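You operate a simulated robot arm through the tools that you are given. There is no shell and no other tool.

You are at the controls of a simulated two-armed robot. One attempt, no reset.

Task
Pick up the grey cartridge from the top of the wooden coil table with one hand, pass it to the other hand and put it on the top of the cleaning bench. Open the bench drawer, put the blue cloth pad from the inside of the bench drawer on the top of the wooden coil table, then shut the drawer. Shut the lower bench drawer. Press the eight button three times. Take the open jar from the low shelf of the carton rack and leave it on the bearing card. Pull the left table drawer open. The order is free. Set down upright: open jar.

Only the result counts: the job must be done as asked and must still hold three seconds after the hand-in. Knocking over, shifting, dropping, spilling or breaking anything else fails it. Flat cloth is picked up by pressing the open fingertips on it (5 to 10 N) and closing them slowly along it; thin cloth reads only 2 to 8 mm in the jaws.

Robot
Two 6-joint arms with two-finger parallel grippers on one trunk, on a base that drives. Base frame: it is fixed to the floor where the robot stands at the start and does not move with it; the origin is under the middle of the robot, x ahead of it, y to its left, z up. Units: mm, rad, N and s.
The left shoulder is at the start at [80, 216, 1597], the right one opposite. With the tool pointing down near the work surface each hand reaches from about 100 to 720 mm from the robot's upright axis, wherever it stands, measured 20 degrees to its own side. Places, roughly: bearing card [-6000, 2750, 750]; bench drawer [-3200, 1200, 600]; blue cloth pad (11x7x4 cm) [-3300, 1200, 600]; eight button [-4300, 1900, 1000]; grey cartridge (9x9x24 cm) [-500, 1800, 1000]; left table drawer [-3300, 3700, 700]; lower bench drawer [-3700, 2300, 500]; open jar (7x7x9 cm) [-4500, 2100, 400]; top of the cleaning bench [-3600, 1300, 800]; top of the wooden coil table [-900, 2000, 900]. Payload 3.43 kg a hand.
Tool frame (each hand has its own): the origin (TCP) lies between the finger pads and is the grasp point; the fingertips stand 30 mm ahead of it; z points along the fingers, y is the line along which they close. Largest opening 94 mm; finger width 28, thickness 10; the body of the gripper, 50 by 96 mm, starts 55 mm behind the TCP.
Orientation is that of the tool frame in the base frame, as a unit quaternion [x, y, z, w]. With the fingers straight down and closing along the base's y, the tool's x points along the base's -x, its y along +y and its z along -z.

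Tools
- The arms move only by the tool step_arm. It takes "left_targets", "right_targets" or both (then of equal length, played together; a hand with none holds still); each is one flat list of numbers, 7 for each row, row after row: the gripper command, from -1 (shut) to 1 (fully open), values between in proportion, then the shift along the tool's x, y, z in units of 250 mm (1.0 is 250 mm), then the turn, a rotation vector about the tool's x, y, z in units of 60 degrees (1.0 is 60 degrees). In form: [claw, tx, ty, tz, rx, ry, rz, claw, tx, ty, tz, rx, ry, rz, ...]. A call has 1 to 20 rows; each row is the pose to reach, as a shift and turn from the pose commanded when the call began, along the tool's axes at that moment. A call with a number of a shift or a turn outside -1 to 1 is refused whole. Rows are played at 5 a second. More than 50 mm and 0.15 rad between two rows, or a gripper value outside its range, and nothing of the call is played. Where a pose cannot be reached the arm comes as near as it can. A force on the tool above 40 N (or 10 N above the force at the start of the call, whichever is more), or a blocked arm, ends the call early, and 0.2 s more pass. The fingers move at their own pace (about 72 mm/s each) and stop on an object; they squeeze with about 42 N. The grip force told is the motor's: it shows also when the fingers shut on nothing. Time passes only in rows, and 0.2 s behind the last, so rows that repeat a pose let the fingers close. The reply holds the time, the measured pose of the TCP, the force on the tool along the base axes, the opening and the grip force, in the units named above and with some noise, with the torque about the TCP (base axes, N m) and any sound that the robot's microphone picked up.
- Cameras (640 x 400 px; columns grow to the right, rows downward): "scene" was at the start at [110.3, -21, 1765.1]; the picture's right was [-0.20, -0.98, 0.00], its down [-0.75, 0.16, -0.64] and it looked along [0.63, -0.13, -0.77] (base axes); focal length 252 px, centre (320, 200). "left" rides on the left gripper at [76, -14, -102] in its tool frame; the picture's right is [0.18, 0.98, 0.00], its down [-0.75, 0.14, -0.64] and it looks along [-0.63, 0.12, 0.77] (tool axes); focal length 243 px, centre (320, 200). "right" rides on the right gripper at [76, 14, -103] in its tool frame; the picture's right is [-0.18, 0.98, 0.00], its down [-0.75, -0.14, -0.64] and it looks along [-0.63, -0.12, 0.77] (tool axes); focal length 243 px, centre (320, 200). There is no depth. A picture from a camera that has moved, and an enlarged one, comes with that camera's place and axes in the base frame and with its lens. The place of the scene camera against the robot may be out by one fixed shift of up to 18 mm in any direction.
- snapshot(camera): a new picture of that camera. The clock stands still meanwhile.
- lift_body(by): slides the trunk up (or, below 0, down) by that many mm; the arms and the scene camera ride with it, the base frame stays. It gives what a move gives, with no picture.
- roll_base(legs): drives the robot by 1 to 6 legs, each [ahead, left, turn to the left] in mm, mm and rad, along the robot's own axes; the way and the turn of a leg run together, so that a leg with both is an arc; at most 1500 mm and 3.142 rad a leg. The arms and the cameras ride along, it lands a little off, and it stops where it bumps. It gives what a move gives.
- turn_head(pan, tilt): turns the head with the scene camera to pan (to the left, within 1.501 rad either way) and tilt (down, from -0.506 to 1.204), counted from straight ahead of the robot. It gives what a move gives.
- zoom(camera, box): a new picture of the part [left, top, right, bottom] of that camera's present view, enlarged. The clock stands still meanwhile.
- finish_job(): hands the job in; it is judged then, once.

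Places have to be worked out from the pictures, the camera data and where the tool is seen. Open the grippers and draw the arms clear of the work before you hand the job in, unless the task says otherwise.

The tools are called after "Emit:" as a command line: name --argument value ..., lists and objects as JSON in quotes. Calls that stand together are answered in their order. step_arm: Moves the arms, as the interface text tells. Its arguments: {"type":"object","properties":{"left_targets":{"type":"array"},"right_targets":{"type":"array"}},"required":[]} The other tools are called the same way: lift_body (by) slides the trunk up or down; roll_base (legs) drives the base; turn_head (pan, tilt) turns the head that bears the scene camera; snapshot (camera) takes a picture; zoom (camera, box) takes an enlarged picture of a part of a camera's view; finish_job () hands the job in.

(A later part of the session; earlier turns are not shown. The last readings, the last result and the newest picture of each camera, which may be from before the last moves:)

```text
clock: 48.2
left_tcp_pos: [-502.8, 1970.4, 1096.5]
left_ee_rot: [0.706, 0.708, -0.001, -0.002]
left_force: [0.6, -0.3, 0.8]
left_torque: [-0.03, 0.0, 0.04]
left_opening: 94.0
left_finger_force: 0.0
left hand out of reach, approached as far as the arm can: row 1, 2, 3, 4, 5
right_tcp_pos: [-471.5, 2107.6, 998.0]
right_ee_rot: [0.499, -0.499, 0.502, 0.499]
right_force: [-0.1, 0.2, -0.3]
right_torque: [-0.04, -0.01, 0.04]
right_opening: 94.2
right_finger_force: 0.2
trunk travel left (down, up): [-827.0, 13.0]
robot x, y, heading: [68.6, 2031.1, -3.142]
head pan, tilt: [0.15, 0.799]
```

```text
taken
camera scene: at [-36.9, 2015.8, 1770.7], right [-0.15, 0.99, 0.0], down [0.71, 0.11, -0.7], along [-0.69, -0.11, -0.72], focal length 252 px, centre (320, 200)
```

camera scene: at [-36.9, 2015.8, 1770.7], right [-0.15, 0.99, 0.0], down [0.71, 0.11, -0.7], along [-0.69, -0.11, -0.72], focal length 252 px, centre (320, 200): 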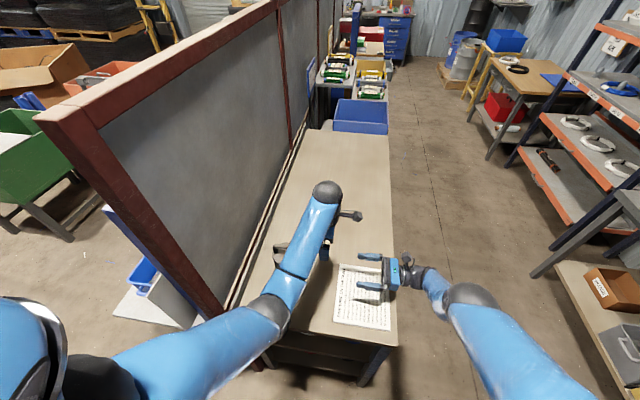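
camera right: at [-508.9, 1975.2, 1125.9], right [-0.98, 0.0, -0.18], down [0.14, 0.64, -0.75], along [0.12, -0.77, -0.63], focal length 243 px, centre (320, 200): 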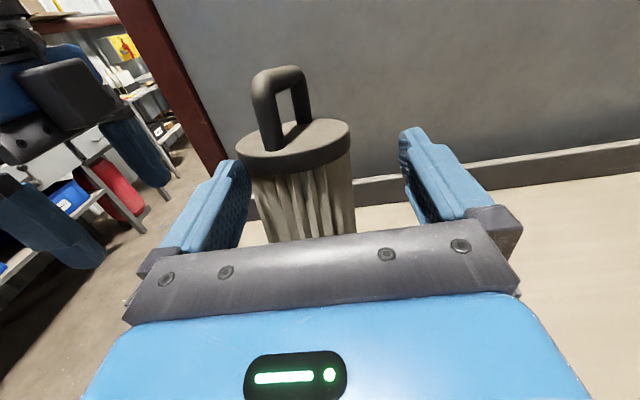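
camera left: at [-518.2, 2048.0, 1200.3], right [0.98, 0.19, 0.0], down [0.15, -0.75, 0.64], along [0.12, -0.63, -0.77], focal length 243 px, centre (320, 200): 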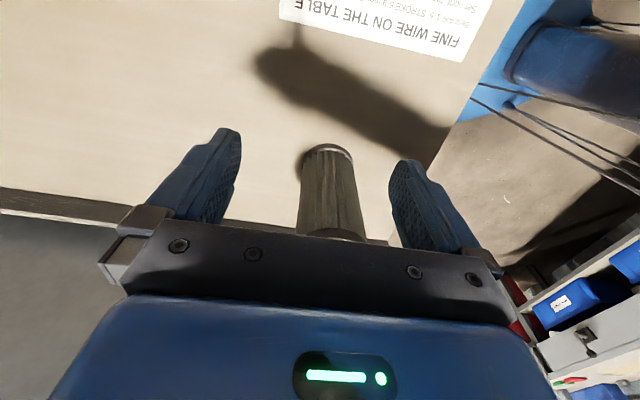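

The tool-down height is capped here, so I switch the left hand to a horizontal grip: pointing forward (-x), closing along y across both handle posts. I back it away and rotate it in two calls.

Emit:
step_arm --left_targets '[1, 0, 0.1, 0.01, 0.0722, -0.0722, 0.0722, 1, 0, 0.2, 0.02, 0.1443, -0.1443, 0.1443, 1, 0, 0.3, 0.03, 0.2165, -0.2165, 0.2165, 1, 0, 0.4, 0.04, 0.2887, -0.2887, 0.2887, 1, 0, 0.45, 0.05, 0.3609, -0.3609, 0.3609, 1, 0, 0.5, 0.06, 0.433, -0.433, 0.433, 1, 0, 0.55, 0.07, 0.505, -0.505, 0.505, 1, 0, 0.6, 0.08, 0.5774, -0.5774, 0.5774]'

Emit:
step_arm --left_targets '[1, 0, 0, 0, 0.0722, -0.0722, 0.0722, 1, 0, 0, 0, 0.1443, -0.1443, 0.1443, 1, 0, 0, 0, 0.2165, -0.2165, 0.2165, 1, 0, 0, 0, 0.2887, -0.2887, 0.2887, 1, 0, 0, 0, 0.3609, -0.3609, 0.3609, 1, 0, 0, 0, 0.433, -0.433, 0.433, 1, 0, 0, 0, 0.505, -0.505, 0.505, 1, 0, 0, 0, 0.5774, -0.5774, 0.5774]'

Emit:
snapshot --camera "scene"

Emit:
snapshot --camera "left"

```text
clock: 50.0
left_tcp_pos: [-348.9, 1969.5, 1080.8]
left_ee_rot: [0.815, 0.409, -0.41, -0.001]
left_force: [-0.4, -0.3, -0.1]
left_torque: [-0.02, -0.01, 0.01]
left_opening: 94.2
left_finger_force: 0.1
right_tcp_pos: [-470.2, 2106.6, 1001.6]
right_ee_rot: [0.502, -0.498, 0.502, 0.498]
right_force: [-0.7, 0.9, -0.7]
right_torque: [-0.01, -0.01, -0.03]
right_opening: 93.8
right_finger_force: 0.0
trunk travel left (down, up): [-827.0, 13.0]
robot x, y, heading: [68.2, 2030.6, -3.14]
head pan, tilt: [0.15, 0.799]
```

```text
clock: 51.8
left_tcp_pos: [-349.0, 1968.9, 1079.0]
left_ee_rot: [-0.706, 0.001, 0.709, 0.0]
left_force: [-0.3, 0.2, -0.3]
left_torque: [-0.01, -0.02, 0.0]
left_opening: 93.9
left_finger_force: 0.1
right_tcp_pos: [-470.2, 2107.4, 1000.0]
right_ee_rot: [0.501, -0.498, 0.502, 0.499]
right_force: [0.5, 0.9, 0.6]
right_torque: [0.02, -0.01, 0.02]
right_opening: 94.1
right_finger_force: 0.1
trunk travel left (down, up): [-827.0, 13.0]
robot x, y, heading: [71.9, 2030.5, -3.142]
head pan, tilt: [0.15, 0.799]
```

```text
taken
camera scene: at [-34.0, 2014.6, 1771.0], right [-0.15, 0.99, 0.0], down [0.71, 0.11, -0.7], along [-0.69, -0.11, -0.72], focal length 252 px, centre (320, 200)
```

scene: 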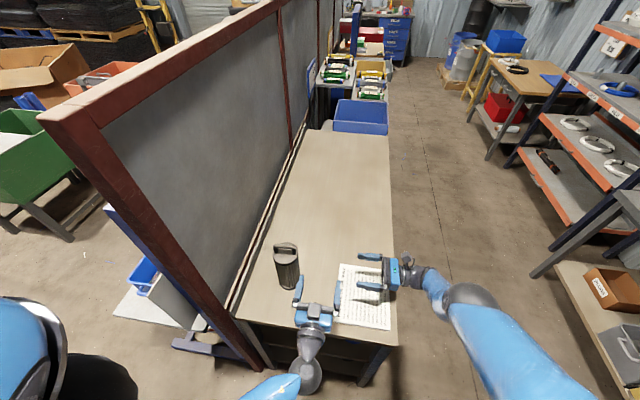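

```text
taken
camera left: at [-249.5, 1985.0, 1004.0], right [0.0, -0.98, -0.18], down [0.65, -0.14, 0.75], along [-0.76, -0.12, 0.64], focal length 243 px, centre (320, 200)
```

left: 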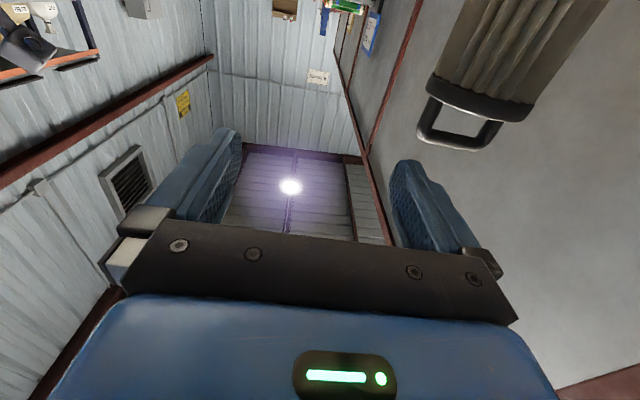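

The left hand is horizontal now. I zoom on the cartridge in its view to get the handle's width and centre.

Emit:
zoom --camera "left" --box '[380, 60, 580, 185]'

```text
3.20 times, centred on (480, 122) of left
camera zoom: at [-249.5, 1985.0, 1004.0], right [0.0, -0.98, -0.18], down [0.65, -0.14, 0.75], along [-0.76, -0.12, 0.64], focal length 776 px, centre (-192, 448)
```

zoom: 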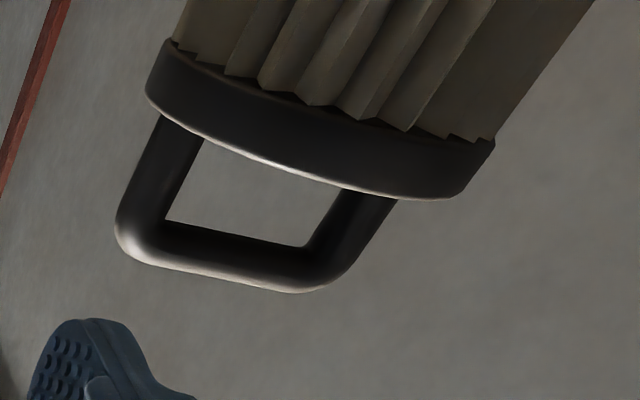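

Estimates give x≈-470, y≈1825±10, disc z≈1040. I line the left hand up straight in front of the handle to measure the lateral offset accurately.

Emit:
step_arm --left_targets '[1, 0.019, 0.141, 0, 0, 0, 0, 1, 0.038, 0.282, 0, 0, 0, 0, 1, 0.057, 0.423, 0, 0, 0, 0, 1, 0.076, 0.564, 0, 0, 0, 0]'

Emit:
snapshot --camera "left"

Emit:
zoom --camera "scene" --box '[230, 210, 390, 310]'

```text
clock: 52.8
left_tcp_pos: [-351.5, 1830.1, 1058.4]
left_ee_rot: [-0.707, -0.001, 0.708, 0.0]
left_force: [-0.2, -0.3, 0.6]
left_torque: [0.02, -0.03, 0.04]
left_opening: 93.9
left_finger_force: 0.1
right_tcp_pos: [-470.3, 2107.7, 998.8]
right_ee_rot: [0.5, -0.497, 0.503, 0.499]
right_force: [-0.6, -0.1, -0.4]
right_torque: [0.01, 0.02, -0.01]
right_opening: 94.1
right_finger_force: 0.1
trunk travel left (down, up): [-827.0, 13.0]
robot x, y, heading: [68.7, 2033.3, -3.139]
head pan, tilt: [0.15, 0.799]
```

```text
taken
camera left: at [-250.0, 1845.5, 983.1], right [0.0, -0.98, -0.19], down [0.64, -0.14, 0.75], along [-0.77, -0.12, 0.63], focal length 243 px, centre (320, 200)
```

left: 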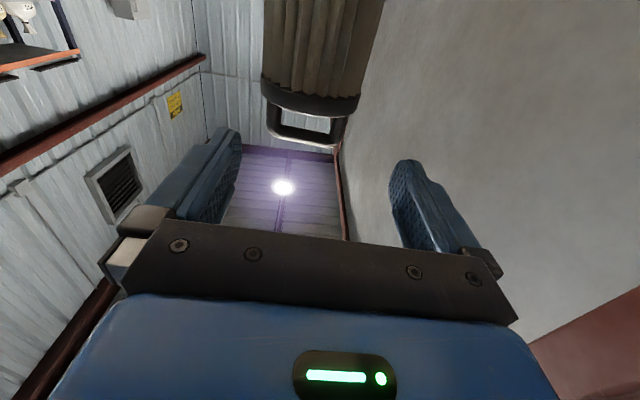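

```text
4.00 times, centred on (310, 260) of scene
camera zoom: at [-34.3, 2016.1, 1770.9], right [-0.15, 0.99, 0.0], down [0.71, 0.11, -0.7], along [-0.69, -0.11, -0.72], focal length 1007 px, centre (360, -40)
```

zoom: 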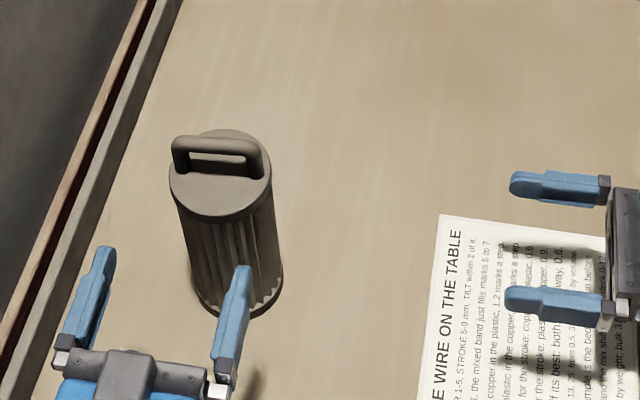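

The left camera puts the handle centre at y≈1840, width ≈73, disc z≈1047, bar top ≈1088. I correct y and z, and advance to just before the posts.

Emit:
step_arm --left_targets '[1, -0.024, -0.02, 0.05, 0, 0, 0, 1, -0.048, -0.04, 0.1, 0, 0, 0, 1, -0.048, -0.04, 0.2, 0, 0, 0, 1, -0.048, -0.04, 0.28, 0, 0, 0]'

Emit:
snapshot --camera "left"

Emit:
zoom --camera "scene" --box '[230, 210, 390, 310]'

```text
clock: 53.8
left_tcp_pos: [-421.6, 1838.7, 1072.0]
left_ee_rot: [-0.706, 0.0, 0.708, -0.001]
left_force: [0.1, 0.1, 0.1]
left_torque: [0.04, 0.02, 0.01]
left_opening: 94.2
left_finger_force: 0.1
right_tcp_pos: [-471.6, 2107.1, 997.9]
right_ee_rot: [0.5, -0.498, 0.503, 0.498]
right_force: [-0.2, 0.3, 0.3]
right_torque: [0.03, 0.0, 0.01]
right_opening: 94.0
right_finger_force: 0.1
trunk travel left (down, up): [-827.0, 13.0]
robot x, y, heading: [68.0, 2028.5, -3.14]
head pan, tilt: [0.15, 0.799]
```

```text
taken
camera left: at [-319.7, 1854.8, 997.8], right [0.0, -0.98, -0.18], down [0.64, -0.14, 0.75], along [-0.76, -0.12, 0.63], focal length 243 px, centre (320, 200)
```

left: 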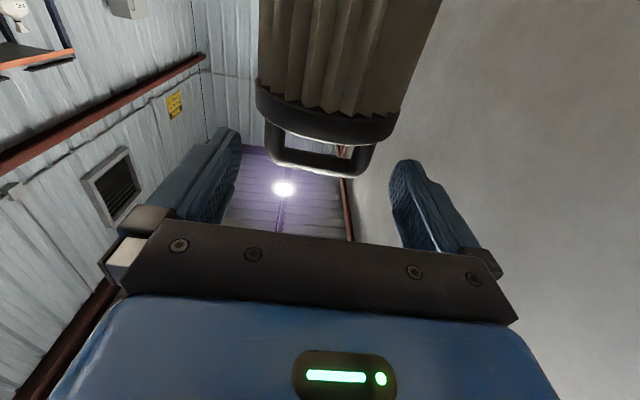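

```text
4.00 times, centred on (310, 260) of scene
camera zoom: at [-35.9, 2014.9, 1770.8], right [-0.15, 0.99, 0.0], down [0.71, 0.11, -0.7], along [-0.69, -0.11, -0.72], focal length 1007 px, centre (360, -40)
```

zoom: 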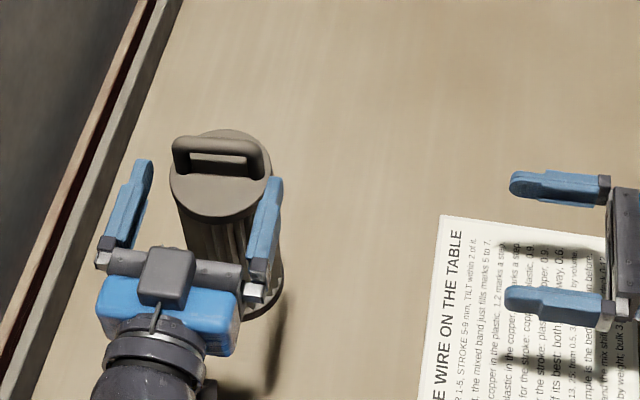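

Both views agree that the fingers are centred on the handle. I advance 42 mm so the pads straddle both posts, then close.

Emit:
step_arm --left_targets '[1, 0, 0, 0.08, 0, 0, 0, 1, 0, 0, 0.17, 0, 0, 0, 1, 0, 0, 0.17, 0, 0, 0, 0.3, 0, 0, 0.17, 0, 0, 0, 0, 0, 0, 0.17, 0, 0, 0, -0.5, 0, 0, 0.17, 0, 0, 0, -1, 0, 0, 0.17, 0, 0, 0, -1, 0, 0, 0.17, 0, 0, 0]'

Emit:
snapshot --camera "left"

Emit:
zoom --camera "scene" --box '[230, 210, 390, 310]'

```text
clock: 55.6
left_tcp_pos: [-463.8, 1840.1, 1072.6]
left_ee_rot: [-0.706, 0.0, 0.708, 0.0]
left_force: [0.2, 0.1, -0.5]
left_torque: [0.04, -0.07, 0.0]
left_opening: 76.7
left_finger_force: 42.2
right_tcp_pos: [-470.8, 2107.8, 998.3]
right_ee_rot: [0.5, -0.498, 0.503, 0.499]
right_force: [0.5, -0.5, 0.1]
right_torque: [-0.02, 0.0, 0.0]
right_opening: 94.0
right_finger_force: 0.2
trunk travel left (down, up): [-827.0, 13.0]
robot x, y, heading: [71.0, 2029.2, -3.141]
head pan, tilt: [0.15, 0.799]
```

```text
taken
camera left: at [-362.8, 1855.7, 998.3], right [0.0, -0.98, -0.18], down [0.64, -0.14, 0.75], along [-0.76, -0.12, 0.63], focal length 243 px, centre (320, 200)
```

left: 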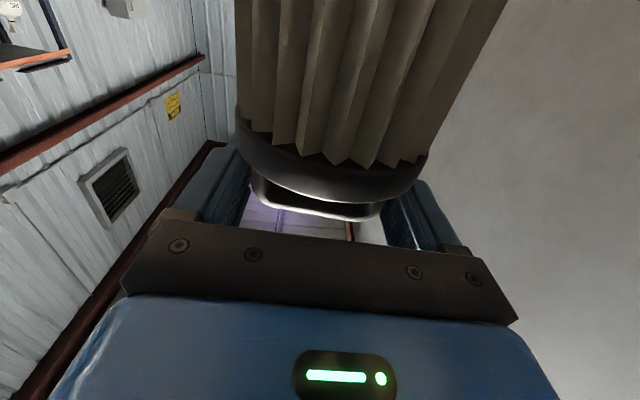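

```text
4.00 times, centred on (310, 260) of scene
camera zoom: at [-34.9, 2014.9, 1770.9], right [-0.15, 0.99, 0.0], down [0.71, 0.11, -0.7], along [-0.69, -0.11, -0.72], focal length 1007 px, centre (360, -40)
```

zoom: 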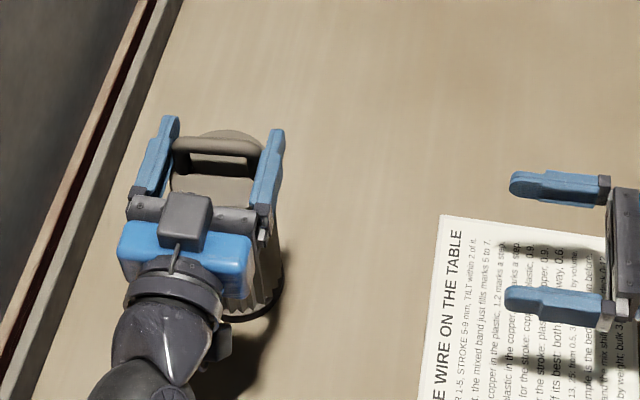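

Gripped: opening 76.7 mm with 42 N. I lift 50 mm and check that it hangs.

Emit:
step_arm --left_targets '[-1, -0.04, 0, 0, 0, 0, 0, -1, -0.08, 0, 0, 0, 0, 0, -1, -0.12, 0, 0, 0, 0, 0, -1, -0.16, 0, 0, 0, 0, 0, -1, -0.2, 0, 0, 0, 0, 0]'

Emit:
snapshot --camera "scene"

Emit:
zoom --camera "right" --box '[160, 0, 480, 200]'

```text
clock: 56.8
left_tcp_pos: [-461.6, 1838.7, 1124.8]
left_ee_rot: [-0.706, -0.001, 0.709, -0.001]
left_force: [0.0, -0.1, -2.6]
left_torque: [0.03, -0.02, -0.01]
left_opening: 77.0
left_finger_force: 42.3
right_tcp_pos: [-469.9, 2107.0, 998.7]
right_ee_rot: [0.5, -0.499, 0.502, 0.499]
right_force: [-0.1, 0.4, 0.1]
right_torque: [0.01, 0.0, -0.02]
right_opening: 94.1
right_finger_force: 0.1
trunk travel left (down, up): [-827.0, 13.0]
robot x, y, heading: [71.8, 2032.1, -3.143]
head pan, tilt: [0.15, 0.799]
```

```text
taken
camera scene: at [-34.7, 2014.9, 1770.9], right [-0.15, 0.99, 0.0], down [0.71, 0.11, -0.7], along [-0.69, -0.11, -0.72], focal length 252 px, centre (320, 200)
```

scene: 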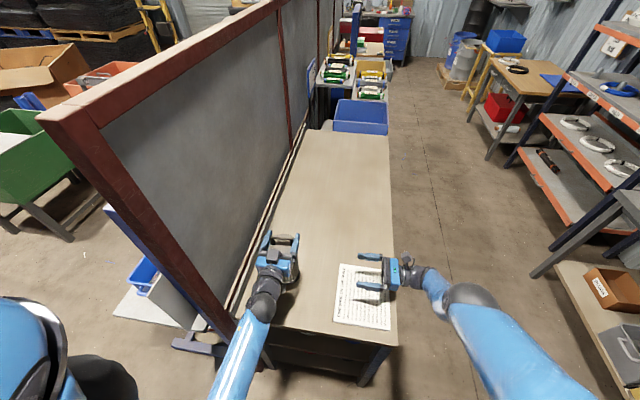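

```text
2.00 times, centred on (320, 100) of right
camera zoom: at [-485.7, 2209.5, 1075.4], right [-0.98, -0.01, -0.19], down [0.14, 0.64, -0.76], along [0.12, -0.77, -0.63], focal length 485 px, centre (320, 400)
```

zoom: 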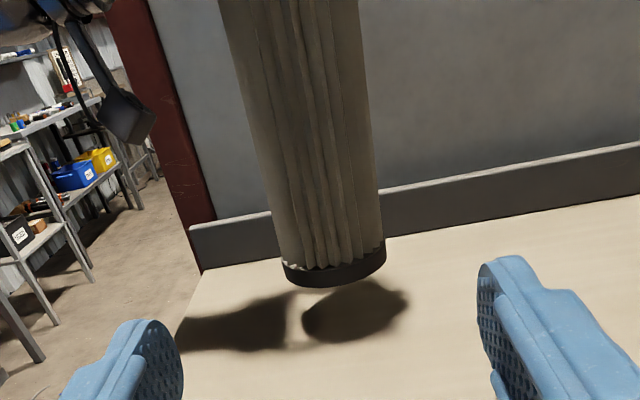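

It hangs freely and is light (~0.27 kg). I bring it rightward to y≈1985, in front of the right hand's open fingers, which point at its body mid-height.

Emit:
step_arm --left_targets '[-1, 0, -0.12, 0, 0, 0, 0, -1, 0, -0.24, 0, 0, 0, 0, -1, 0, -0.36, 0, 0, 0, 0, -1, 0, -0.48, 0, 0, 0, 0, -1, 0, -0.585, 0, 0, 0, 0, -1, 0, -0.585, 0, 0, 0, 0]'

Emit:
snapshot --camera "right"

Emit:
zoom --camera "scene" --box '[240, 190, 440, 315]'

```text
clock: 58.2
left_tcp_pos: [-463.7, 1982.8, 1121.9]
left_ee_rot: [-0.705, -0.001, 0.709, 0.0]
left_force: [0.0, -0.7, -2.9]
left_torque: [-0.01, -0.01, 0.02]
left_opening: 77.1
left_finger_force: 42.6
right_tcp_pos: [-470.5, 2105.7, 999.5]
right_ee_rot: [0.5, -0.498, 0.503, 0.499]
right_force: [0.4, 0.9, 0.4]
right_torque: [0.01, 0.03, 0.01]
right_opening: 93.9
right_finger_force: 0.0
trunk travel left (down, up): [-827.0, 13.0]
robot x, y, heading: [69.2, 2031.8, -3.143]
head pan, tilt: [0.15, 0.799]
```

```text
taken
camera right: at [-485.8, 2209.5, 1075.4], right [-0.98, -0.01, -0.19], down [0.14, 0.64, -0.76], along [0.12, -0.77, -0.63], focal length 243 px, centre (320, 200)
```

right: 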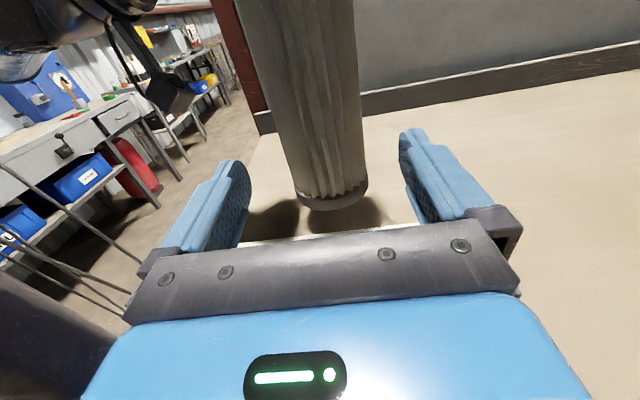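

```text
3.20 times, centred on (340, 252) of scene
camera zoom: at [-34.8, 2014.9, 1770.9], right [-0.15, 0.99, 0.0], down [0.71, 0.11, -0.7], along [-0.69, -0.11, -0.72], focal length 805 px, centre (256, 32)
```

zoom: 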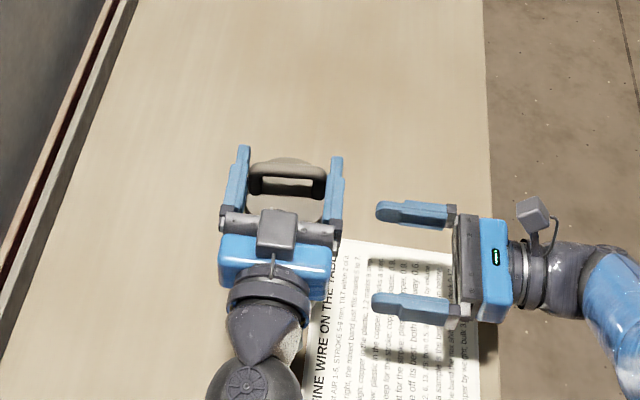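

The body lies ~5 mm toward +x of the right gripper's axis, with about 80 mm diameter. I correct by 5 mm and advance halfway, then check.

Emit:
step_arm --right_targets '[1, 0, -0.02, 0.06, 0, 0, 0, 1, 0, -0.02, 0.12, 0, 0, 0, 1, 0, -0.02, 0.16, 0, 0, 0]'

Emit:
zoom --camera "right" --box '[160, 0, 480, 200]'

```text
clock: 59.0
left_tcp_pos: [-464.6, 1984.4, 1124.2]
left_ee_rot: [-0.705, 0.0, 0.709, 0.0]
left_force: [0.5, -0.1, -3.4]
left_torque: [-0.03, -0.02, 0.0]
left_opening: 77.1
left_finger_force: 42.5
right_tcp_pos: [-469.1, 2067.4, 993.0]
right_ee_rot: [0.5, -0.498, 0.503, 0.499]
right_force: [0.3, -0.2, -0.1]
right_torque: [0.02, 0.01, 0.01]
right_opening: 94.0
right_finger_force: 0.0
right hand out of reach, approached as far as the arm can: row 1, 2, 3
trunk travel left (down, up): [-827.0, 13.0]
robot x, y, heading: [72.4, 2035.4, -3.14]
head pan, tilt: [0.15, 0.799]
```

```text
2.00 times, centred on (320, 100) of right
camera zoom: at [-483.3, 2169.3, 1069.6], right [-0.98, -0.01, -0.19], down [0.14, 0.64, -0.76], along [0.12, -0.77, -0.63], focal length 485 px, centre (320, 400)
```

zoom: 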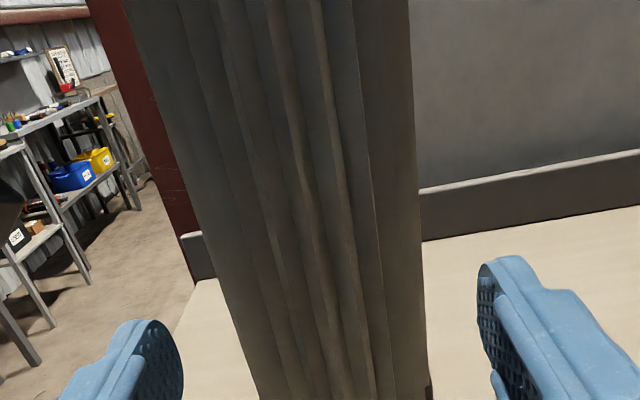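

The right arm is on its near limit, so I shift both hands 60 mm forward together before closing in.

Emit:
step_arm --left_targets '[-1, 0, 0, 0.06, 0, 0, 0, -1, 0, 0, 0.12, 0, 0, 0, -1, 0, 0, 0.18, 0, 0, 0, -1, 0, 0, 0.24, 0, 0, 0]' --right_targets '[1, 0, 0.06, 0, 0, 0, 0, 1, 0, 0.12, 0, 0, 0, 0, 1, 0, 0.18, 0, 0, 0, 0, 1, 0, 0.24, 0, 0, 0, 0]'

Emit:
step_arm --right_targets '[1, 0, -0.01, 0.05, 0, 0, 0, 1, 0, -0.02, 0.1, 0, 0, 0]'

Emit:
zoom --camera "right" --box '[160, 0, 480, 200]'

Emit:
zoom --camera "scene" --box '[240, 160, 440, 285]'

```text
clock: 60.0
left_tcp_pos: [-523.4, 1985.7, 1121.5]
left_ee_rot: [-0.707, 0.0, 0.708, -0.001]
left_force: [-0.5, 0.2, -3.3]
left_torque: [-0.01, 0.02, -0.04]
left_opening: 76.8
left_finger_force: 41.9
right_tcp_pos: [-495.5, 2067.8, 1012.9]
right_ee_rot: [0.5, -0.5, 0.501, 0.499]
right_force: [0.5, 0.0, 0.5]
right_torque: [-0.01, 0.02, 0.05]
right_opening: 93.9
right_finger_force: 0.1
right hand out of reach, approached as far as the arm can: row 1, 2, 3, 4
trunk travel left (down, up): [-827.0, 13.0]
robot x, y, heading: [74.9, 2031.2, -3.141]
head pan, tilt: [0.15, 0.799]
```

```text
clock: 60.6
left_tcp_pos: [-522.6, 1985.1, 1122.9]
left_ee_rot: [-0.706, 0.0, 0.708, 0.001]
left_force: [0.1, 0.2, -3.2]
left_torque: [0.06, 0.02, 0.01]
left_opening: 67.7
left_finger_force: 41.7
right_tcp_pos: [-489.4, 2042.5, 1013.9]
right_ee_rot: [0.501, -0.499, 0.502, 0.498]
right_force: [0.4, -0.1, 0.3]
right_torque: [0.01, 0.03, -0.01]
right_opening: 94.0
right_finger_force: 0.1
trunk travel left (down, up): [-827.0, 13.0]
robot x, y, heading: [67.2, 2033.7, -3.141]
head pan, tilt: [0.15, 0.799]
```

```text
2.00 times, centred on (320, 100) of right
camera zoom: at [-504.5, 2143.4, 1090.2], right [-0.98, 0.0, -0.19], down [0.14, 0.64, -0.75], along [0.12, -0.77, -0.63], focal length 485 px, centre (320, 400)
```

zoom: 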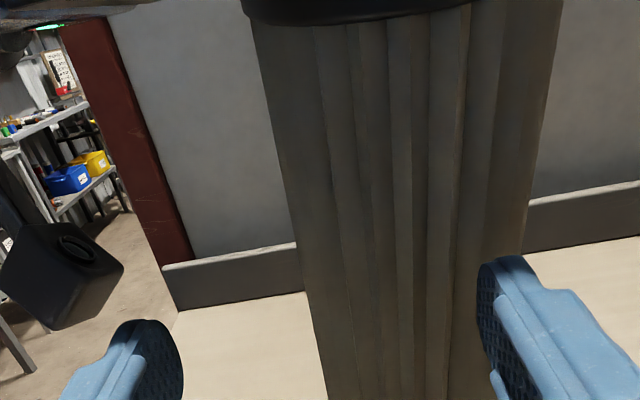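

```text
3.20 times, centred on (340, 222) of scene
camera zoom: at [-34.5, 2014.3, 1770.9], right [-0.15, 0.99, 0.0], down [0.71, 0.11, -0.7], along [-0.69, -0.11, -0.72], focal length 805 px, centre (256, 128)
```

zoom: 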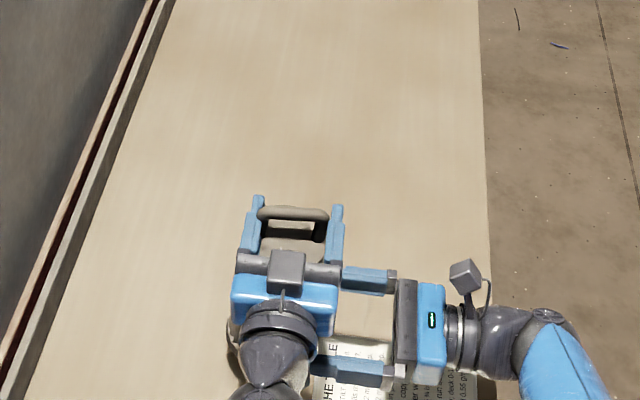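

The left opening changed to 67.7, so the right fingertip nudged the cartridge and turned the handle in the grip. I back the right hand off and inspect.

Emit:
step_arm --right_targets '[1, 0, 0, -0.15, 0, 0, 0, 1, 0, 0, -0.3, 0, 0, 0, 1, 0, 0, -0.45, 0, 0, 0, 1, 0, -0.1, -0.6, 0, 0, 0]'

Emit:
snapshot --camera "left"

Emit:
snapshot --camera "right"

Emit:
zoom --camera "scene" --box '[270, 180, 390, 255]'

```text
clock: 61.6
left_tcp_pos: [-522.6, 1985.6, 1122.9]
left_ee_rot: [-0.706, -0.001, 0.708, -0.001]
left_force: [-0.4, 1.0, -3.5]
left_torque: [0.04, 0.0, 0.02]
left_opening: 67.6
left_finger_force: 42.2
right_tcp_pos: [-466.3, 2195.1, 1012.0]
right_ee_rot: [0.5, -0.498, 0.502, 0.5]
right_force: [-0.7, -0.1, 0.3]
right_torque: [0.0, 0.03, 0.01]
right_opening: 93.9
right_finger_force: 0.0
right hand out of reach, approached as far as the arm can: row 3
trunk travel left (down, up): [-827.0, 13.0]
robot x, y, heading: [72.7, 2035.3, -3.136]
head pan, tilt: [0.15, 0.799]
```

```text
taken
camera left: at [-421.0, 2001.7, 1047.2], right [0.0, -0.98, -0.18], down [0.65, -0.14, 0.75], along [-0.76, -0.12, 0.63], focal length 243 px, centre (320, 200)
```

left: 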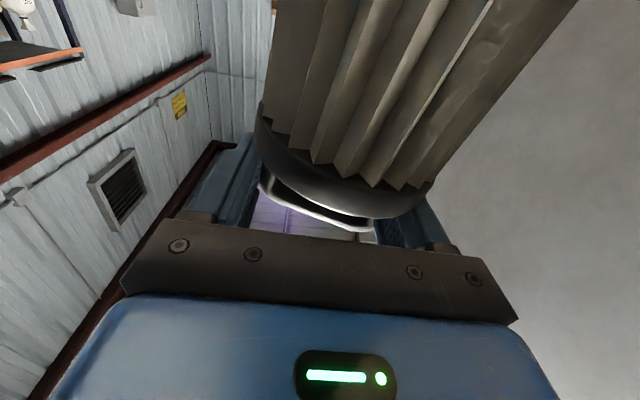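

```text
taken
camera right: at [-479.9, 2296.6, 1089.1], right [-0.98, 0.0, -0.18], down [0.14, 0.64, -0.75], along [0.12, -0.77, -0.63], focal length 243 px, centre (320, 200)
```

right: 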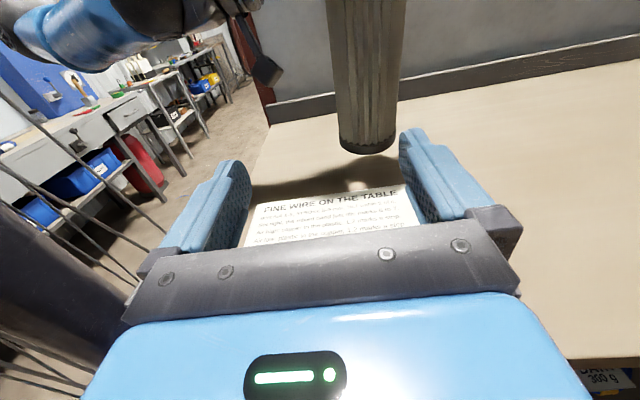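

```text
5.33 times, centred on (330, 218) of scene
camera zoom: at [-33.6, 2016.7, 1771.0], right [-0.15, 0.99, 0.0], down [0.71, 0.11, -0.7], along [-0.69, -0.11, -0.72], focal length 1342 px, centre (267, 107)
```

zoom: 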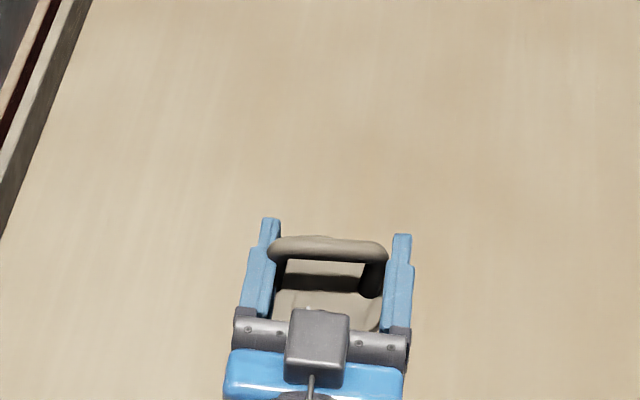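

The cartridge is still held firmly, only slightly turned. I'll do the handover away from the table with the right hand gripping the handle bar from above, so I back the base 240 mm first.

Emit:
roll_base --legs '[[-240, 0, 0]]'

Emit:
step_arm --left_targets '[-1, 0, 0, -0.1, 0, 0, 0, -1, 0, 0, -0.2, 0, 0, 0, -1, 0, 0, -0.3, 0, 0, 0, -1, 0, 0, -0.4, 0, 0, 0, -1, 0, 0, -0.5, 0, 0, 0]' --right_targets '[1, 0, 0, 0, 0, -0.14, 0, 1, 0, 0, 0, 0, -0.28, 0, 1, 0, 0, 0, 0, -0.42, 0, 1, 0, 0, 0, 0, -0.56, 0, 1, 0, 0, 0, 0, -0.7, 0]'

```text
clock: 63.4
left_tcp_pos: [-290.2, 1984.8, 1119.6]
left_ee_rot: [-0.707, -0.001, 0.707, -0.001]
left_force: [0.0, -0.4, -3.2]
left_torque: [0.02, 0.05, 0.03]
left_opening: 67.7
left_finger_force: 41.8
right_tcp_pos: [-232.6, 2194.5, 1010.6]
right_ee_rot: [0.5, -0.5, 0.503, 0.497]
right_force: [-0.1, -0.9, 1.0]
right_torque: [0.02, 0.0, -0.01]
right_opening: 93.8
right_finger_force: 0.1
trunk travel left (down, up): [-827.0, 13.0]
robot x, y, heading: [308.2, 2031.9, -3.141]
head pan, tilt: [0.15, 0.799]
```

```text
clock: 64.5
left_tcp_pos: [-160.9, 1983.9, 1123.5]
left_ee_rot: [-0.705, -0.001, 0.709, -0.001]
left_force: [0.9, 0.4, -2.8]
left_torque: [0.0, -0.01, 0.0]
left_opening: 67.4
left_finger_force: 42.0
right_tcp_pos: [-228.5, 2193.6, 1013.4]
right_ee_rot: [0.647, -0.645, 0.288, 0.287]
right_force: [-0.6, 0.0, 0.8]
right_torque: [0.01, 0.02, -0.02]
right_opening: 93.9
right_finger_force: 0.1
trunk travel left (down, up): [-827.0, 13.0]
robot x, y, heading: [308.3, 2032.6, -3.137]
head pan, tilt: [0.15, 0.799]
```

Next I finish the right hand's turn to tool-down and lower the cartridge to bar height ≈1000.

Emit:
step_arm --left_targets '[-1, 0.09, 0, 0, 0, 0, 0, -1, 0.18, 0, 0, 0, 0, 0, -1, 0.27, 0, 0, 0, 0, 0, -1, 0.36, 0, 0, 0, 0, 0, -1, 0.45, 0, 0, 0, 0, 0, -1, 0.52, 0, 0, 0, 0, 0]' --right_targets '[1, 0, 0, 0, 0, -0.14, 0, 1, 0, 0, 0, 0, -0.28, 0, 1, 0, 0, 0, 0, -0.42, 0, 1, 0, 0, 0, 0, -0.56, 0, 0, 0, 0, 0, 0, -0.7, 0, -0.15, 0, 0, 0, 0, -0.8, 0]'

Emit:
snapshot --camera "right"

Emit:
snapshot --camera "scene"

```text
clock: 66.0
left_tcp_pos: [-160.8, 1985.2, 991.8]
left_ee_rot: [-0.706, 0.0, 0.708, 0.0]
left_force: [0.0, 0.4, -3.4]
left_torque: [0.05, 0.02, 0.01]
left_opening: 67.6
left_finger_force: 41.5
right_tcp_pos: [-230.0, 2194.0, 1013.0]
right_ee_rot: [0.708, -0.706, 0.0, 0.0]
right_force: [0.4, 0.0, 0.7]
right_torque: [-0.02, 0.0, 0.0]
right_opening: 39.8
right_finger_force: 0.1
trunk travel left (down, up): [-827.0, 13.0]
robot x, y, heading: [307.2, 2034.9, -3.14]
head pan, tilt: [0.15, 0.799]
```

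```text
taken
camera right: at [-243.0, 2116.3, 1115.4], right [-0.98, 0.18, 0.0], down [0.14, 0.75, 0.64], along [0.12, 0.63, -0.77], focal length 243 px, centre (320, 200)
```

right: 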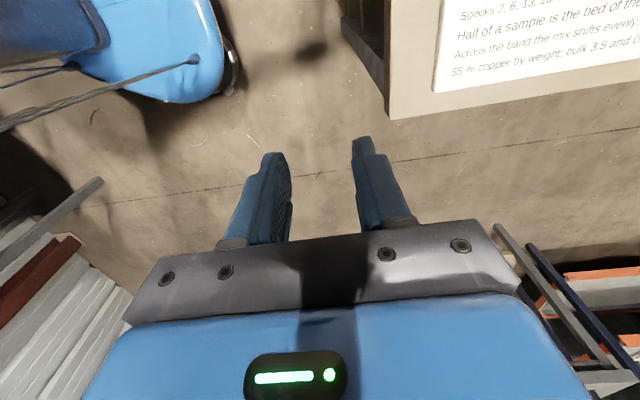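

```text
taken
camera scene: at [202.0, 2014.6, 1770.9], right [-0.15, 0.99, 0.0], down [0.71, 0.11, -0.7], along [-0.69, -0.1, -0.72], focal length 252 px, centre (320, 200)
```

scene: 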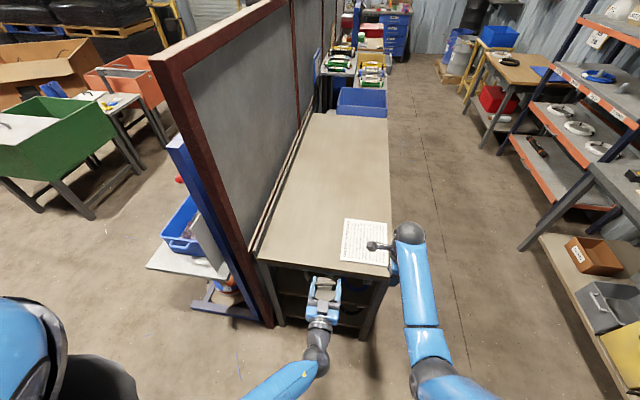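

I lower the cartridge another 55 mm, then bring the right hand above the bar at z≈1013.

Emit:
step_arm --left_targets '[-1, 0.08, 0, 0, 0, 0, 0, -1, 0.16, 0, 0, 0, 0, 0, -1, 0.22, 0, 0, 0, 0, 0]'

Emit:
step_arm --right_targets '[-0.15, 0.16, -0.04, 0, 0, 0, 0, -0.15, 0.32, -0.09, 0, 0, 0, 0, -0.15, 0.48, -0.13, 0, 0, 0, 0, -0.15, 0.64, -0.18, 0, 0, 0, 0, -0.15, 0.78, -0.22, 0, 0, 0, 0]'

Emit:
snapshot --camera "right"

Emit:
zoom --camera "scene" --box '[260, 240, 420, 340]'

```text
clock: 66.8
left_tcp_pos: [-161.4, 1984.8, 934.5]
left_ee_rot: [-0.705, -0.001, 0.709, -0.001]
left_force: [-1.0, 0.2, -3.0]
left_torque: [0.06, -0.01, -0.01]
left_opening: 67.6
left_finger_force: 41.7
right_tcp_pos: [-229.7, 2194.1, 1012.7]
right_ee_rot: [0.708, -0.706, 0.0, -0.001]
right_force: [0.9, -0.3, -0.2]
right_torque: [0.02, -0.02, -0.03]
right_opening: 39.9
right_finger_force: 0.0
trunk travel left (down, up): [-827.0, 13.0]
robot x, y, heading: [307.9, 2032.3, -3.14]
head pan, tilt: [0.15, 0.799]
```

```text
clock: 68.0
left_tcp_pos: [-160.3, 1983.4, 935.8]
left_ee_rot: [-0.706, -0.001, 0.708, 0.0]
left_force: [-0.2, -0.6, -2.8]
left_torque: [0.06, -0.03, -0.03]
left_opening: 67.3
left_finger_force: 41.7
right_tcp_pos: [-168.5, 1996.3, 1014.4]
right_ee_rot: [0.708, -0.706, 0.0, -0.001]
right_force: [-0.1, -0.3, -0.1]
right_torque: [0.03, 0.01, 0.03]
right_opening: 39.8
right_finger_force: 0.0
trunk travel left (down, up): [-827.0, 13.0]
robot x, y, heading: [308.1, 2032.2, -3.144]
head pan, tilt: [0.15, 0.799]
```

```text
taken
camera right: at [-183.9, 1919.8, 1117.1], right [-0.98, 0.18, 0.0], down [0.14, 0.75, 0.64], along [0.12, 0.63, -0.77], focal length 243 px, centre (320, 200)
```

right: 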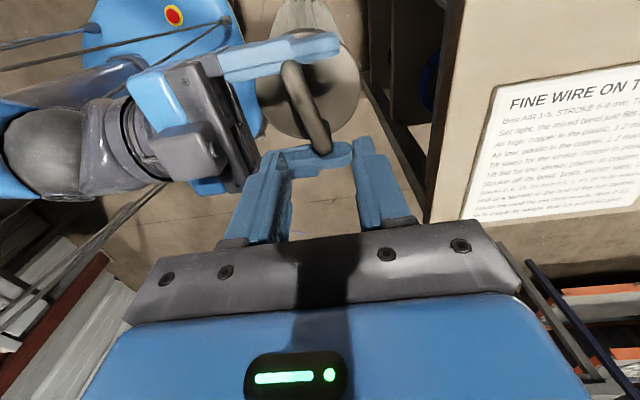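

```text
4.00 times, centred on (340, 290) of scene
camera zoom: at [202.7, 2013.3, 1770.9], right [-0.15, 0.99, 0.0], down [0.71, 0.11, -0.7], along [-0.69, -0.1, -0.72], focal length 1007 px, centre (240, -160)
```

zoom: 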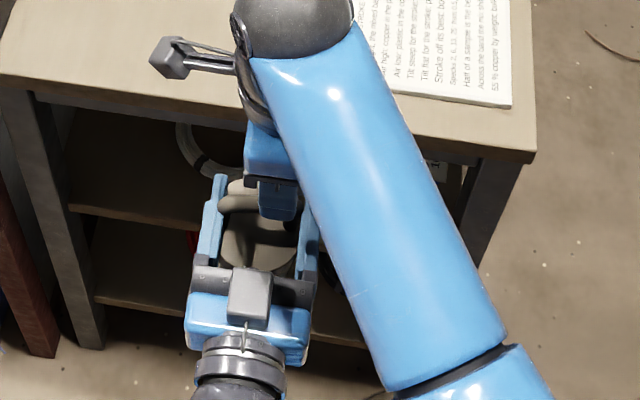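

The right camera shows the bar running from about (-160, 1952) to (-168, 2009) at z≈948. I align the right gripper over its centre with an 8° turn and descend.

Emit:
step_arm --right_targets '[-0.15, 0.03, -0.009, 0, 0, 0, -0.066, -0.15, 0.06, -0.018, 0, 0, 0, -0.133, -0.15, 0.06, -0.018, 0.08, 0, 0, -0.133, -0.15, 0.06, -0.018, 0.16, 0, 0, -0.133, -0.15, 0.06, -0.018, 0.25, 0, 0, -0.133]'

Emit:
snapshot --camera "right"

```text
clock: 69.2
left_tcp_pos: [-162.0, 1984.0, 936.3]
left_ee_rot: [-0.706, -0.001, 0.709, -0.001]
left_force: [0.1, 0.1, -3.4]
left_torque: [0.07, -0.04, -0.03]
left_opening: 67.4
left_finger_force: 42.2
right_tcp_pos: [-168.4, 1984.0, 950.2]
right_ee_rot: [0.756, -0.655, 0.0, 0.0]
right_force: [0.8, 0.4, 0.5]
right_torque: [-0.02, 0.0, 0.04]
right_opening: 39.8
right_finger_force: 0.1
trunk travel left (down, up): [-827.0, 13.0]
robot x, y, heading: [305.1, 2028.9, -3.138]
head pan, tilt: [0.15, 0.799]
```

```text
taken
camera right: at [-172.3, 1905.1, 1053.0], right [-1.0, 0.04, 0.0], down [0.03, 0.77, 0.64], along [0.03, 0.64, -0.77], focal length 243 px, centre (320, 200)
```

right: 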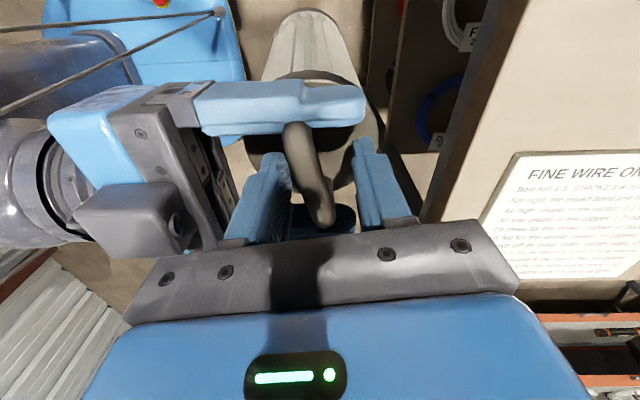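

The bar sits between the right fingers. I close the right hand on it.

Emit:
step_arm --right_targets '[-0.5, 0, 0, 0, 0, 0, 0, -1, 0, 0, 0, 0, 0, 0, -1, 0, 0, 0, 0, 0, 0, -1, 0, 0, 0, 0, 0, 0]'

Emit:
snapshot --camera "right"

```text
clock: 70.2
left_tcp_pos: [-160.9, 1985.1, 934.8]
left_ee_rot: [-0.706, -0.001, 0.709, 0.001]
left_force: [-36.4, -6.6, -14.8]
left_torque: [0.36, -0.71, -1.0]
left_opening: 67.2
left_finger_force: 42.0
right_tcp_pos: [-167.3, 1983.8, 949.2]
right_ee_rot: [0.756, -0.654, 0.002, -0.004]
right_force: [35.7, 5.9, 11.7]
right_torque: [-0.19, 0.17, 1.0]
right_opening: 18.5
right_finger_force: 42.4
trunk travel left (down, up): [-827.0, 13.0]
robot x, y, heading: [307.4, 2033.7, -3.145]
head pan, tilt: [0.15, 0.799]
```

```text
taken
camera right: at [-170.4, 1905.5, 1051.9], right [-1.0, 0.04, -0.01], down [0.03, 0.76, 0.64], along [0.03, 0.64, -0.77], focal length 243 px, centre (320, 200)
```

right: 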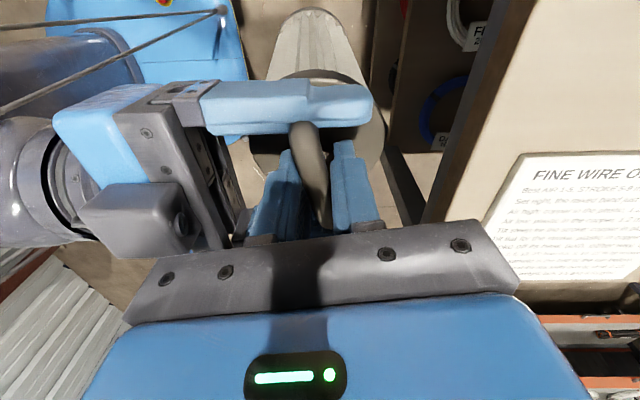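

The right hand holds the bar (18.5 mm, 42 N). I open the left hand and check.

Emit:
step_arm --left_targets '[0, 0, 0, 0, 0, 0, 0, 1, 0, 0, 0, 0, 0, 0, 1, 0, 0, 0, 0, 0, 0, 1, 0, 0, 0, 0, 0, 0]'

Emit:
snapshot --camera "left"

Emit:
snapshot --camera "right"

```text
clock: 71.2
left_tcp_pos: [-160.4, 1983.4, 934.1]
left_ee_rot: [-0.707, -0.002, 0.708, -0.003]
left_force: [4.2, -7.4, 1.3]
left_torque: [-0.07, -0.05, 0.29]
left_opening: 94.2
left_finger_force: 0.0
right_tcp_pos: [-170.4, 1985.6, 950.7]
right_ee_rot: [0.755, -0.656, -0.002, 0.001]
right_force: [-5.3, 6.8, -3.7]
right_torque: [0.26, 0.14, -0.24]
right_opening: 17.8
right_finger_force: 42.1
trunk travel left (down, up): [-827.0, 13.0]
robot x, y, heading: [309.3, 2034.1, -3.137]
head pan, tilt: [0.15, 0.799]
```

```text
taken
camera left: at [-59.2, 1999.0, 858.7], right [0.0, -0.98, -0.18], down [0.64, -0.14, 0.75], along [-0.76, -0.12, 0.63], focal length 243 px, centre (320, 200)
```

left: 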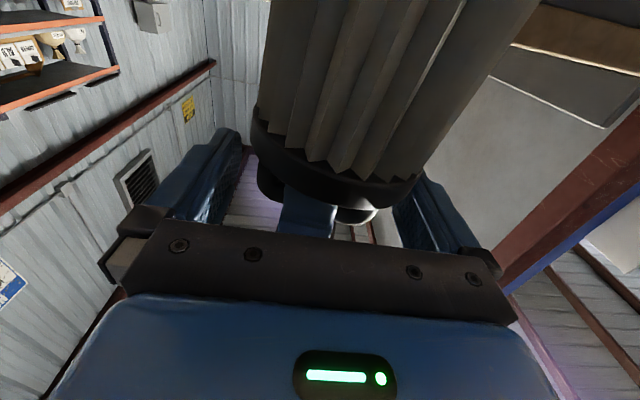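

```text
taken
camera right: at [-173.9, 1906.5, 1053.5], right [-1.0, 0.05, 0.0], down [0.04, 0.76, 0.64], along [0.03, 0.64, -0.77], focal length 243 px, centre (320, 200)
```

right: 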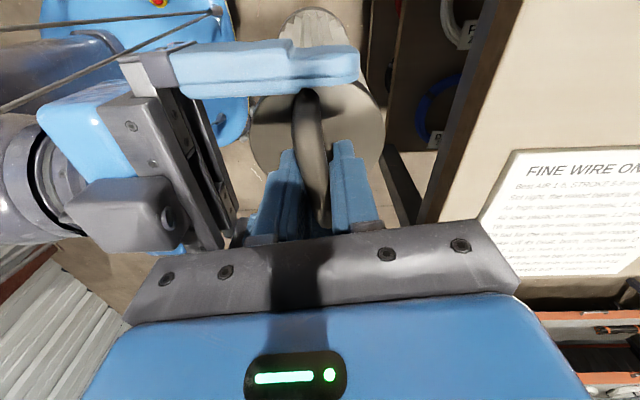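

The left's -y finger still lightly touches the post (force -7 N in y). I shift the left hand 6 mm toward -y and then draw it straight back.

Emit:
step_arm --left_targets '[1, 0, 0.024, 0, 0, 0, 0, 1, 0, 0.024, -0.08, 0, 0, 0, 1, 0, 0.024, -0.2, 0, 0, 0, 1, 0, 0.024, -0.36, 0, 0, 0, 1, 0, 0.024, -0.5, 0, 0, 0]'

Emit:
snapshot --camera "scene"

Emit:
snapshot --camera "left"

```text
clock: 72.3
left_tcp_pos: [-48.7, 1967.9, 936.3]
left_ee_rot: [-0.703, -0.027, 0.71, -0.022]
left_force: [-0.2, 0.5, 0.0]
left_torque: [-0.01, -0.01, -0.01]
left_opening: 93.9
left_finger_force: 0.1
right_tcp_pos: [-169.8, 1982.5, 947.0]
right_ee_rot: [0.756, -0.655, 0.0, -0.001]
right_force: [0.5, 0.0, -2.9]
right_torque: [0.04, 0.0, 0.0]
right_opening: 17.9
right_finger_force: 42.5
trunk travel left (down, up): [-827.0, 13.0]
robot x, y, heading: [305.7, 2034.4, -3.138]
head pan, tilt: [0.15, 0.799]
```

```text
taken
camera scene: at [202.5, 2014.8, 1768.6], right [-0.15, 0.99, 0.0], down [0.71, 0.11, -0.7], along [-0.69, -0.11, -0.72], focal length 252 px, centre (320, 200)
```

scene: 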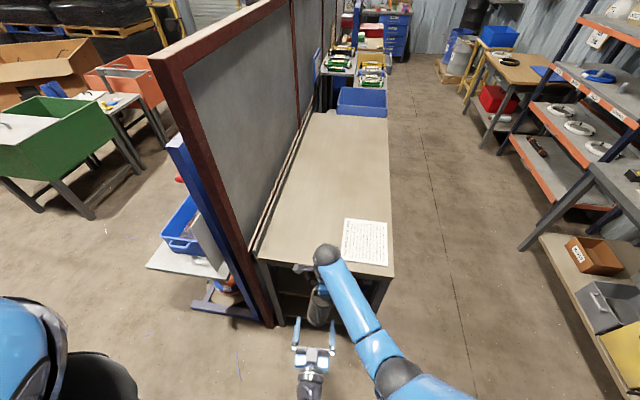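

```text
taken
camera left: at [50.3, 1990.6, 859.9], right [0.07, -0.98, -0.19], down [0.66, -0.1, 0.75], along [-0.75, -0.17, 0.64], focal length 243 px, centre (320, 200)
```

left: 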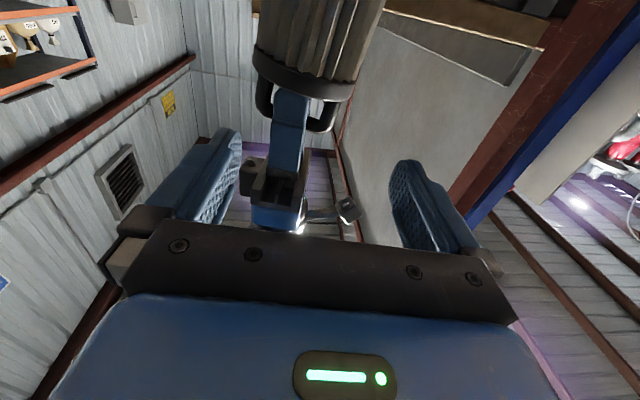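

The pass is done: the right hand now holds the cartridge alone. I turn the base to face -y and drive around the partition end to the south side.

Emit:
roll_base --legs '[[0, 0, 1.57], [1500, -40, 0]]'

Emit:
roll_base --legs '[[50, 0, -1.57]]'

Emit:
turn_head --pan -0.1 --tilt 0.5

Emit:
snapshot --camera "scene"

```text
refused: leg 2 is longer than a leg can be; nothing moved
```

```text
clock: 76.7
left_tcp_pos: [224.1, 2424.2, 937.9]
left_ee_rot: [0.507, -0.491, -0.506, -0.496]
left_force: [0.1, -0.1, 0.2]
left_torque: [-0.02, 0.0, -0.01]
left_opening: 93.9
left_finger_force: 0.0
right_tcp_pos: [247.3, 2543.7, 949.4]
right_ee_rot: [-0.05, 0.999, -0.001, 0.0]
right_force: [0.3, -1.3, -3.7]
right_torque: [0.04, -0.1, 0.0]
right_opening: 17.7
right_finger_force: 42.0
trunk travel left (down, up): [-827.0, 13.0]
robot x, y, heading: [277.2, 2066.9, 1.531]
head pan, tilt: [0.15, 0.799]
```

```text
clock: 77.5
left_tcp_pos: [221.0, 2425.7, 938.1]
left_ee_rot: [-0.51, 0.487, 0.51, 0.494]
left_force: [0.1, 0.7, 0.4]
left_torque: [0.01, 0.06, 0.01]
left_opening: 94.1
left_finger_force: 0.0
right_tcp_pos: [246.2, 2543.6, 950.7]
right_ee_rot: [-0.05, 0.999, -0.001, 0.0]
right_force: [0.9, 0.3, -3.8]
right_torque: [0.02, -0.05, -0.02]
right_opening: 17.9
right_finger_force: 41.8
trunk travel left (down, up): [-827.0, 13.0]
robot x, y, heading: [278.3, 2065.3, 1.529]
head pan, tilt: [-0.099, 0.499]
```

```text
taken
camera scene: at [295.1, 2180.8, 1796.8], right [0.99, -0.14, 0.0], down [-0.07, -0.48, -0.88], along [0.12, 0.87, -0.48], focal length 252 px, centre (320, 200)
```

scene: 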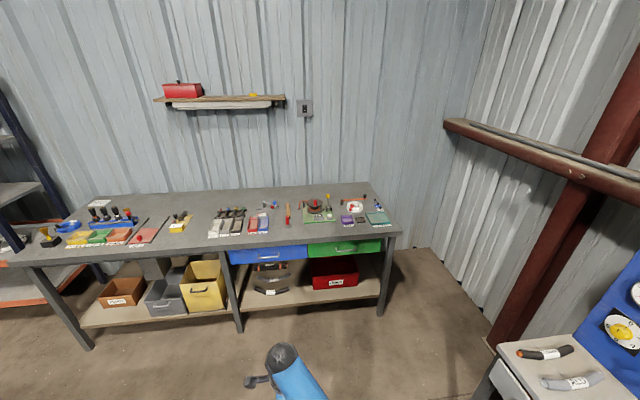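

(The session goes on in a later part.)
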